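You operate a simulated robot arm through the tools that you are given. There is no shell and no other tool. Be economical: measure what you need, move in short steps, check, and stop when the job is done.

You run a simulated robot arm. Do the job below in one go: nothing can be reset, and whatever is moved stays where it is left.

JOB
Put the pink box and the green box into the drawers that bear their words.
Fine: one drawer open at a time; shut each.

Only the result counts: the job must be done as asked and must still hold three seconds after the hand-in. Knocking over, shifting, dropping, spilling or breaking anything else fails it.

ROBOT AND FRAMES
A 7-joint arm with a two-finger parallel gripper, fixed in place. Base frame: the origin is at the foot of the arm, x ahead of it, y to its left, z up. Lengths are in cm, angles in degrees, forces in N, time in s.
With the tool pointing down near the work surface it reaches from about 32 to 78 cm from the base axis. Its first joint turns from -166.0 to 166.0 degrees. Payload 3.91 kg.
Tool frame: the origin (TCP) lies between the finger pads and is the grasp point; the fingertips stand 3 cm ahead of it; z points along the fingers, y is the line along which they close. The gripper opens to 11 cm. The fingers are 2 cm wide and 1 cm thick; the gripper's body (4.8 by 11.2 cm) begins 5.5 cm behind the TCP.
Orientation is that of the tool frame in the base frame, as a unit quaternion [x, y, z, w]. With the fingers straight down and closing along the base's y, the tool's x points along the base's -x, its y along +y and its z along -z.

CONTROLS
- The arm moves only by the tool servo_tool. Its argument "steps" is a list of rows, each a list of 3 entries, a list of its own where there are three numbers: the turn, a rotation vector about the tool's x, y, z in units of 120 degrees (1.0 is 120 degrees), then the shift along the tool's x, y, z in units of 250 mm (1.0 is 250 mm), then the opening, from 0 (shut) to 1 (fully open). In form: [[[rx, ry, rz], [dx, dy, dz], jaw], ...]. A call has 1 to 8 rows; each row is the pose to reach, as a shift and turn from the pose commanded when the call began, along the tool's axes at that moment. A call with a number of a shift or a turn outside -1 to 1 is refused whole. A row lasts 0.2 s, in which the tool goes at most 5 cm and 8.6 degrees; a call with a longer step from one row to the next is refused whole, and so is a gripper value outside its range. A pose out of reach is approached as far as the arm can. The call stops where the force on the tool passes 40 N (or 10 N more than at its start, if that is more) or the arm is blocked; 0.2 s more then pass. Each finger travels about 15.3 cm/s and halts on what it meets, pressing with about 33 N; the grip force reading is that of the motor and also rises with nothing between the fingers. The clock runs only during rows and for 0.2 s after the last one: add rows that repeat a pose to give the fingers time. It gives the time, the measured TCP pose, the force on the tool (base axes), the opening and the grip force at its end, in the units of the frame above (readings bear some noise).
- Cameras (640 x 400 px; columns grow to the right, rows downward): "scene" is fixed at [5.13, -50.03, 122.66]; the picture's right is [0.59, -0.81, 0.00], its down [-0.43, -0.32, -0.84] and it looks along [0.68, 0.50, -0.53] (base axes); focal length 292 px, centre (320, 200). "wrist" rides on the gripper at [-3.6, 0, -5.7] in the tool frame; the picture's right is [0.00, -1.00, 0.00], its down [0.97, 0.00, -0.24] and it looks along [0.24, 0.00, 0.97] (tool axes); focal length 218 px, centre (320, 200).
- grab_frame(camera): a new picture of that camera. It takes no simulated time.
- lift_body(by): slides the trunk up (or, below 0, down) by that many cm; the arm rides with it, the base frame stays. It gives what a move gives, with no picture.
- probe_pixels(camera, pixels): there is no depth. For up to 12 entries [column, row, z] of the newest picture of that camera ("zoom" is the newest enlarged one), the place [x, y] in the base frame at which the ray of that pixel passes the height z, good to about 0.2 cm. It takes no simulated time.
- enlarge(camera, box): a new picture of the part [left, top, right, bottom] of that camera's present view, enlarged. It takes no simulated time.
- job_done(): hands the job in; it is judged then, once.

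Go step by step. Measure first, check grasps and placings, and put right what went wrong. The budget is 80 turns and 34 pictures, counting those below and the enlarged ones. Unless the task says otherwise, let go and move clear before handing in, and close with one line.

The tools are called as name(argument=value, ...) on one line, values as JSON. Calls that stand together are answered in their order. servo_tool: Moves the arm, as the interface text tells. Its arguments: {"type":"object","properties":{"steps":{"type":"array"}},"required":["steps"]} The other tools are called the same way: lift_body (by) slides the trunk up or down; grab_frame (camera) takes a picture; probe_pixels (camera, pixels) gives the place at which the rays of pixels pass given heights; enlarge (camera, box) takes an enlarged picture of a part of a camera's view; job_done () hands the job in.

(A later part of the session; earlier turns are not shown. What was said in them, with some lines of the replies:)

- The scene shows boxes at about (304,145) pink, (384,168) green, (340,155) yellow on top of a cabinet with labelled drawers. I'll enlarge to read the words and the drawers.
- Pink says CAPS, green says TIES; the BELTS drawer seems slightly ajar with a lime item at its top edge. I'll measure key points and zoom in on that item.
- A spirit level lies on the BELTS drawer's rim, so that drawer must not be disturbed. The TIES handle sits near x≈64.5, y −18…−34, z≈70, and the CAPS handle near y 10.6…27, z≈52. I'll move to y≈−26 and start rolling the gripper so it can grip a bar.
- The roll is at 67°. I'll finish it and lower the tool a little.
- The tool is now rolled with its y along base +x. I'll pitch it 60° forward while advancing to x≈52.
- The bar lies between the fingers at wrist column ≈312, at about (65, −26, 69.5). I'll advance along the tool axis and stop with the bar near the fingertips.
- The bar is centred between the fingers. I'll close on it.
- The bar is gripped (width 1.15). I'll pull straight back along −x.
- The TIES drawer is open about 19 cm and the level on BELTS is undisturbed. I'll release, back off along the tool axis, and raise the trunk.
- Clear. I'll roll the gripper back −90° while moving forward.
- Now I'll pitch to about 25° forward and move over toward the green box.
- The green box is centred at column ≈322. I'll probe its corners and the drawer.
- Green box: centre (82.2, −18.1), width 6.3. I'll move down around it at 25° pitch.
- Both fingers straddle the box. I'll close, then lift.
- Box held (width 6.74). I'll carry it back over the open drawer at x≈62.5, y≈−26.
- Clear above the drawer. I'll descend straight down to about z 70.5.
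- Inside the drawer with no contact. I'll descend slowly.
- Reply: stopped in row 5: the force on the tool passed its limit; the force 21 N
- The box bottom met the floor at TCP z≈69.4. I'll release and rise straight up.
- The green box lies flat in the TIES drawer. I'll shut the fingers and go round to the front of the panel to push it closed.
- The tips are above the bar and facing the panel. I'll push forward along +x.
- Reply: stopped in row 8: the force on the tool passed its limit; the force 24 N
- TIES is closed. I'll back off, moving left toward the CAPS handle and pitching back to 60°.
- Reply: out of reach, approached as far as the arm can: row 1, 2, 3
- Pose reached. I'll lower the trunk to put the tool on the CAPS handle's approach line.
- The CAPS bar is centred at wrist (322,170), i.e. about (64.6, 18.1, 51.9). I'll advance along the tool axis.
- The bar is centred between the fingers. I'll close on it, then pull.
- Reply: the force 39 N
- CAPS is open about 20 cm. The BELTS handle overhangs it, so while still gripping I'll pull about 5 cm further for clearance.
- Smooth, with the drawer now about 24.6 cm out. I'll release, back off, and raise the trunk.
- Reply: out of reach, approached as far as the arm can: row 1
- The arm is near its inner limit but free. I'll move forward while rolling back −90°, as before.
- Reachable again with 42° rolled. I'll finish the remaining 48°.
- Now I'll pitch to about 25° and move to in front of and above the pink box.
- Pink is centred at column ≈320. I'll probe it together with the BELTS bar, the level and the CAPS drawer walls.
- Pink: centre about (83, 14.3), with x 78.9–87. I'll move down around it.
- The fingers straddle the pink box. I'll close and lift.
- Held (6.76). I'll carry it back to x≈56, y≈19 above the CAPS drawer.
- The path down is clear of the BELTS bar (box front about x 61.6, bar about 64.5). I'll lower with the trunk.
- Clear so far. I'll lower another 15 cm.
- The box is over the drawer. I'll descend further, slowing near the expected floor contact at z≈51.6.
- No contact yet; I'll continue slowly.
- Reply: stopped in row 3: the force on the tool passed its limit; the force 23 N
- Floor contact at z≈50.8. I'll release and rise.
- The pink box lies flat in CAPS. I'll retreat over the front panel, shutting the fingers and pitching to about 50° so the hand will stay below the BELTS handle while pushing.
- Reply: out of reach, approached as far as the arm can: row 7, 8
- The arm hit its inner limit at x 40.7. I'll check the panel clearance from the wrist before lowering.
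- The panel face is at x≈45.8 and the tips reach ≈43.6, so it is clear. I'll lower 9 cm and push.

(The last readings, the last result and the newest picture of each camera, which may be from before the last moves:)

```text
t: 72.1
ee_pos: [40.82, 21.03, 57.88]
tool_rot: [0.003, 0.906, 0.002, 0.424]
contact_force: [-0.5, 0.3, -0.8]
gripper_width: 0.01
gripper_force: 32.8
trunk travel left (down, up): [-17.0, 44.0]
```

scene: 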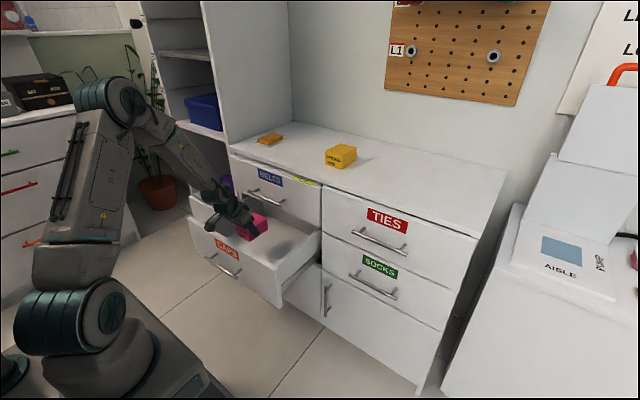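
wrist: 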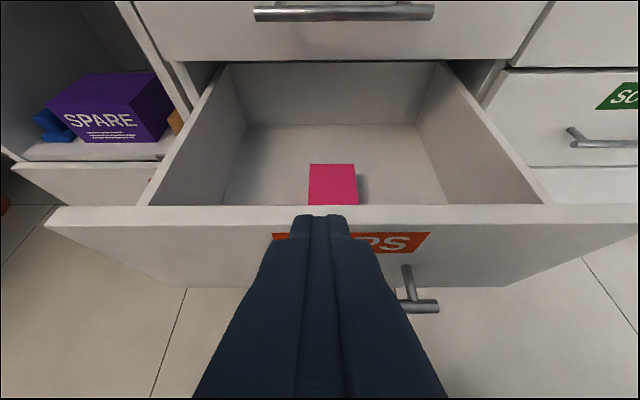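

Pushing forward along +x, first 16 cm.

servo_tool(steps=[[[0, 0, 0], [-0.051, 0, 0.061], 0], [[0, 0, 0], [-0.1, 0, 0.12], 0], [[0, 0, 0], [-0.15, 0, 0.179], 0], [[0, 0, 0], [-0.2, 0, 0.238], 0], [[0, 0, 0], [-0.255, 0, 0.304], 0], [[0, 0, 0], [-0.31, 0, 0.369], 0], [[0, 0, 0], [-0.365, 0, 0.435], 0], [[0, 0, 0], [-0.42, 0, 0.5], 0]])

grab_frame(camera="scene")

```text
t: 73.9
ee_pos: [57.22, 20.83, 57.95]
tool_rot: [0.002, 0.906, 0.001, 0.424]
contact_force: [-0.2, 0.1, 0.1]
gripper_width: 0.01
gripper_force: 32.9
trunk travel left (down, up): [-17.0, 44.0]
```

```text
4 pictures are left
```

scene: 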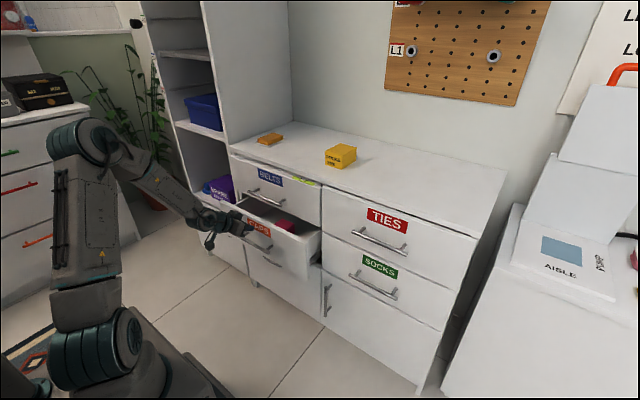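

The drawer is sliding in well, with low force. I'll push the remaining ~9 cm.

servo_tool(steps=[[[0, 0, 0], [-0.045, 0, 0.054], 0], [[0, 0, 0], [-0.09, 0, 0.107], 0], [[0, 0, 0], [-0.135, 0, 0.161], 0], [[0, 0, 0], [-0.175, 0, 0.208], 0], [[0, 0, 0], [-0.205, 0, 0.244], 0], [[0, 0, 0], [-0.23, 0, 0.274], 0], [[0, 0, 0], [-0.25, 0, 0.298], 0], [[0, 0, 0], [-0.27, 0, 0.321], 0]])

```text
t: 75.5
ee_pos: [66.09, 20.97, 57.87]
tool_rot: [0.0, 0.908, 0.003, 0.418]
contact_force: [-20.7, -1.6, 8.4]
gripper_width: 0.0
gripper_force: 33.0
trunk travel left (down, up): [-17.0, 44.0]
stopped in row 8: the force on the tool passed its limit (the readings are from after the stop); the commanded pose is now the measured one
```

It stopped firm at x 66.1, as expected for a closed drawer. I'll back off and check.

servo_tool(steps=[[[0, 0, 0], [0.03, 0, -0.036], 0], [[0, 0, 0], [0.09, 0, -0.107], 0], [[0, 0, 0], [0.16, 0, -0.19], 0], [[0, 0, 0], [0.23, 0, -0.274], 0], [[0, 0, 0], [0.3, 0, -0.357], 0], [[0, 0, 0], [0.37, 0, -0.44], 0]])

enlarge(camera="scene", box=[190, 120, 510, 320])

grab_frame(camera="wrist")

```text
t: 77.0
ee_pos: [51.99, 20.93, 57.99]
tool_rot: [0.002, 0.908, 0.002, 0.418]
contact_force: [-0.8, 0.1, 0.1]
gripper_width: 0.02
gripper_force: 32.7
trunk travel left (down, up): [-17.0, 44.0]
```

```text
2.00 times, centred on (350, 220) of scene
```

zoom: 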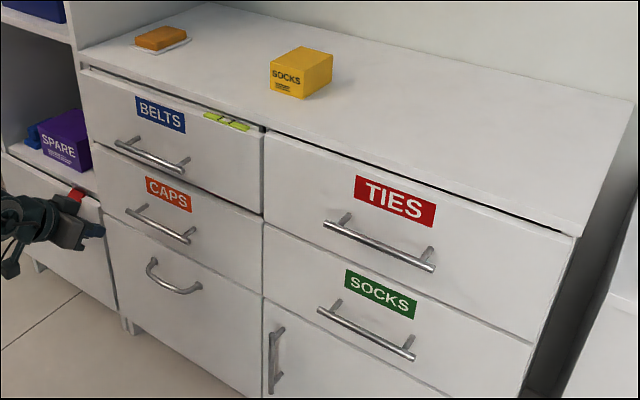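

```text
2 pictures are left
```

wrist: 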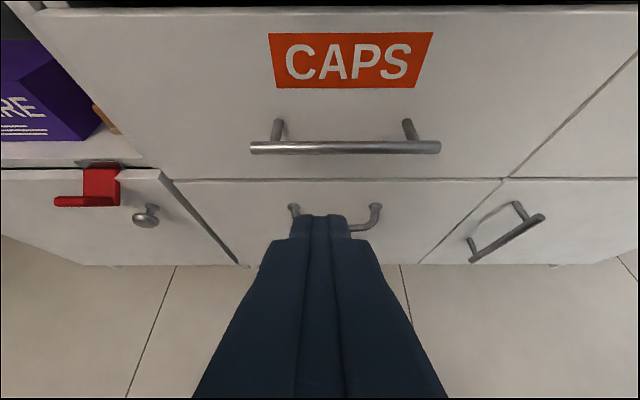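

CAPS and TIES are both flush. The level, the yellow box and the BELTS drawer are as they were, and the arm is clear, so I'm handing in.

job_done()

```text
The job is handed in.
```

The pink box is in the CAPS drawer and the green box is in the TIES drawer; both drawers are shut, only one was open at a time, and the BELTS drawer, slightly ajar from the start, was left alone with the level still on its rim.
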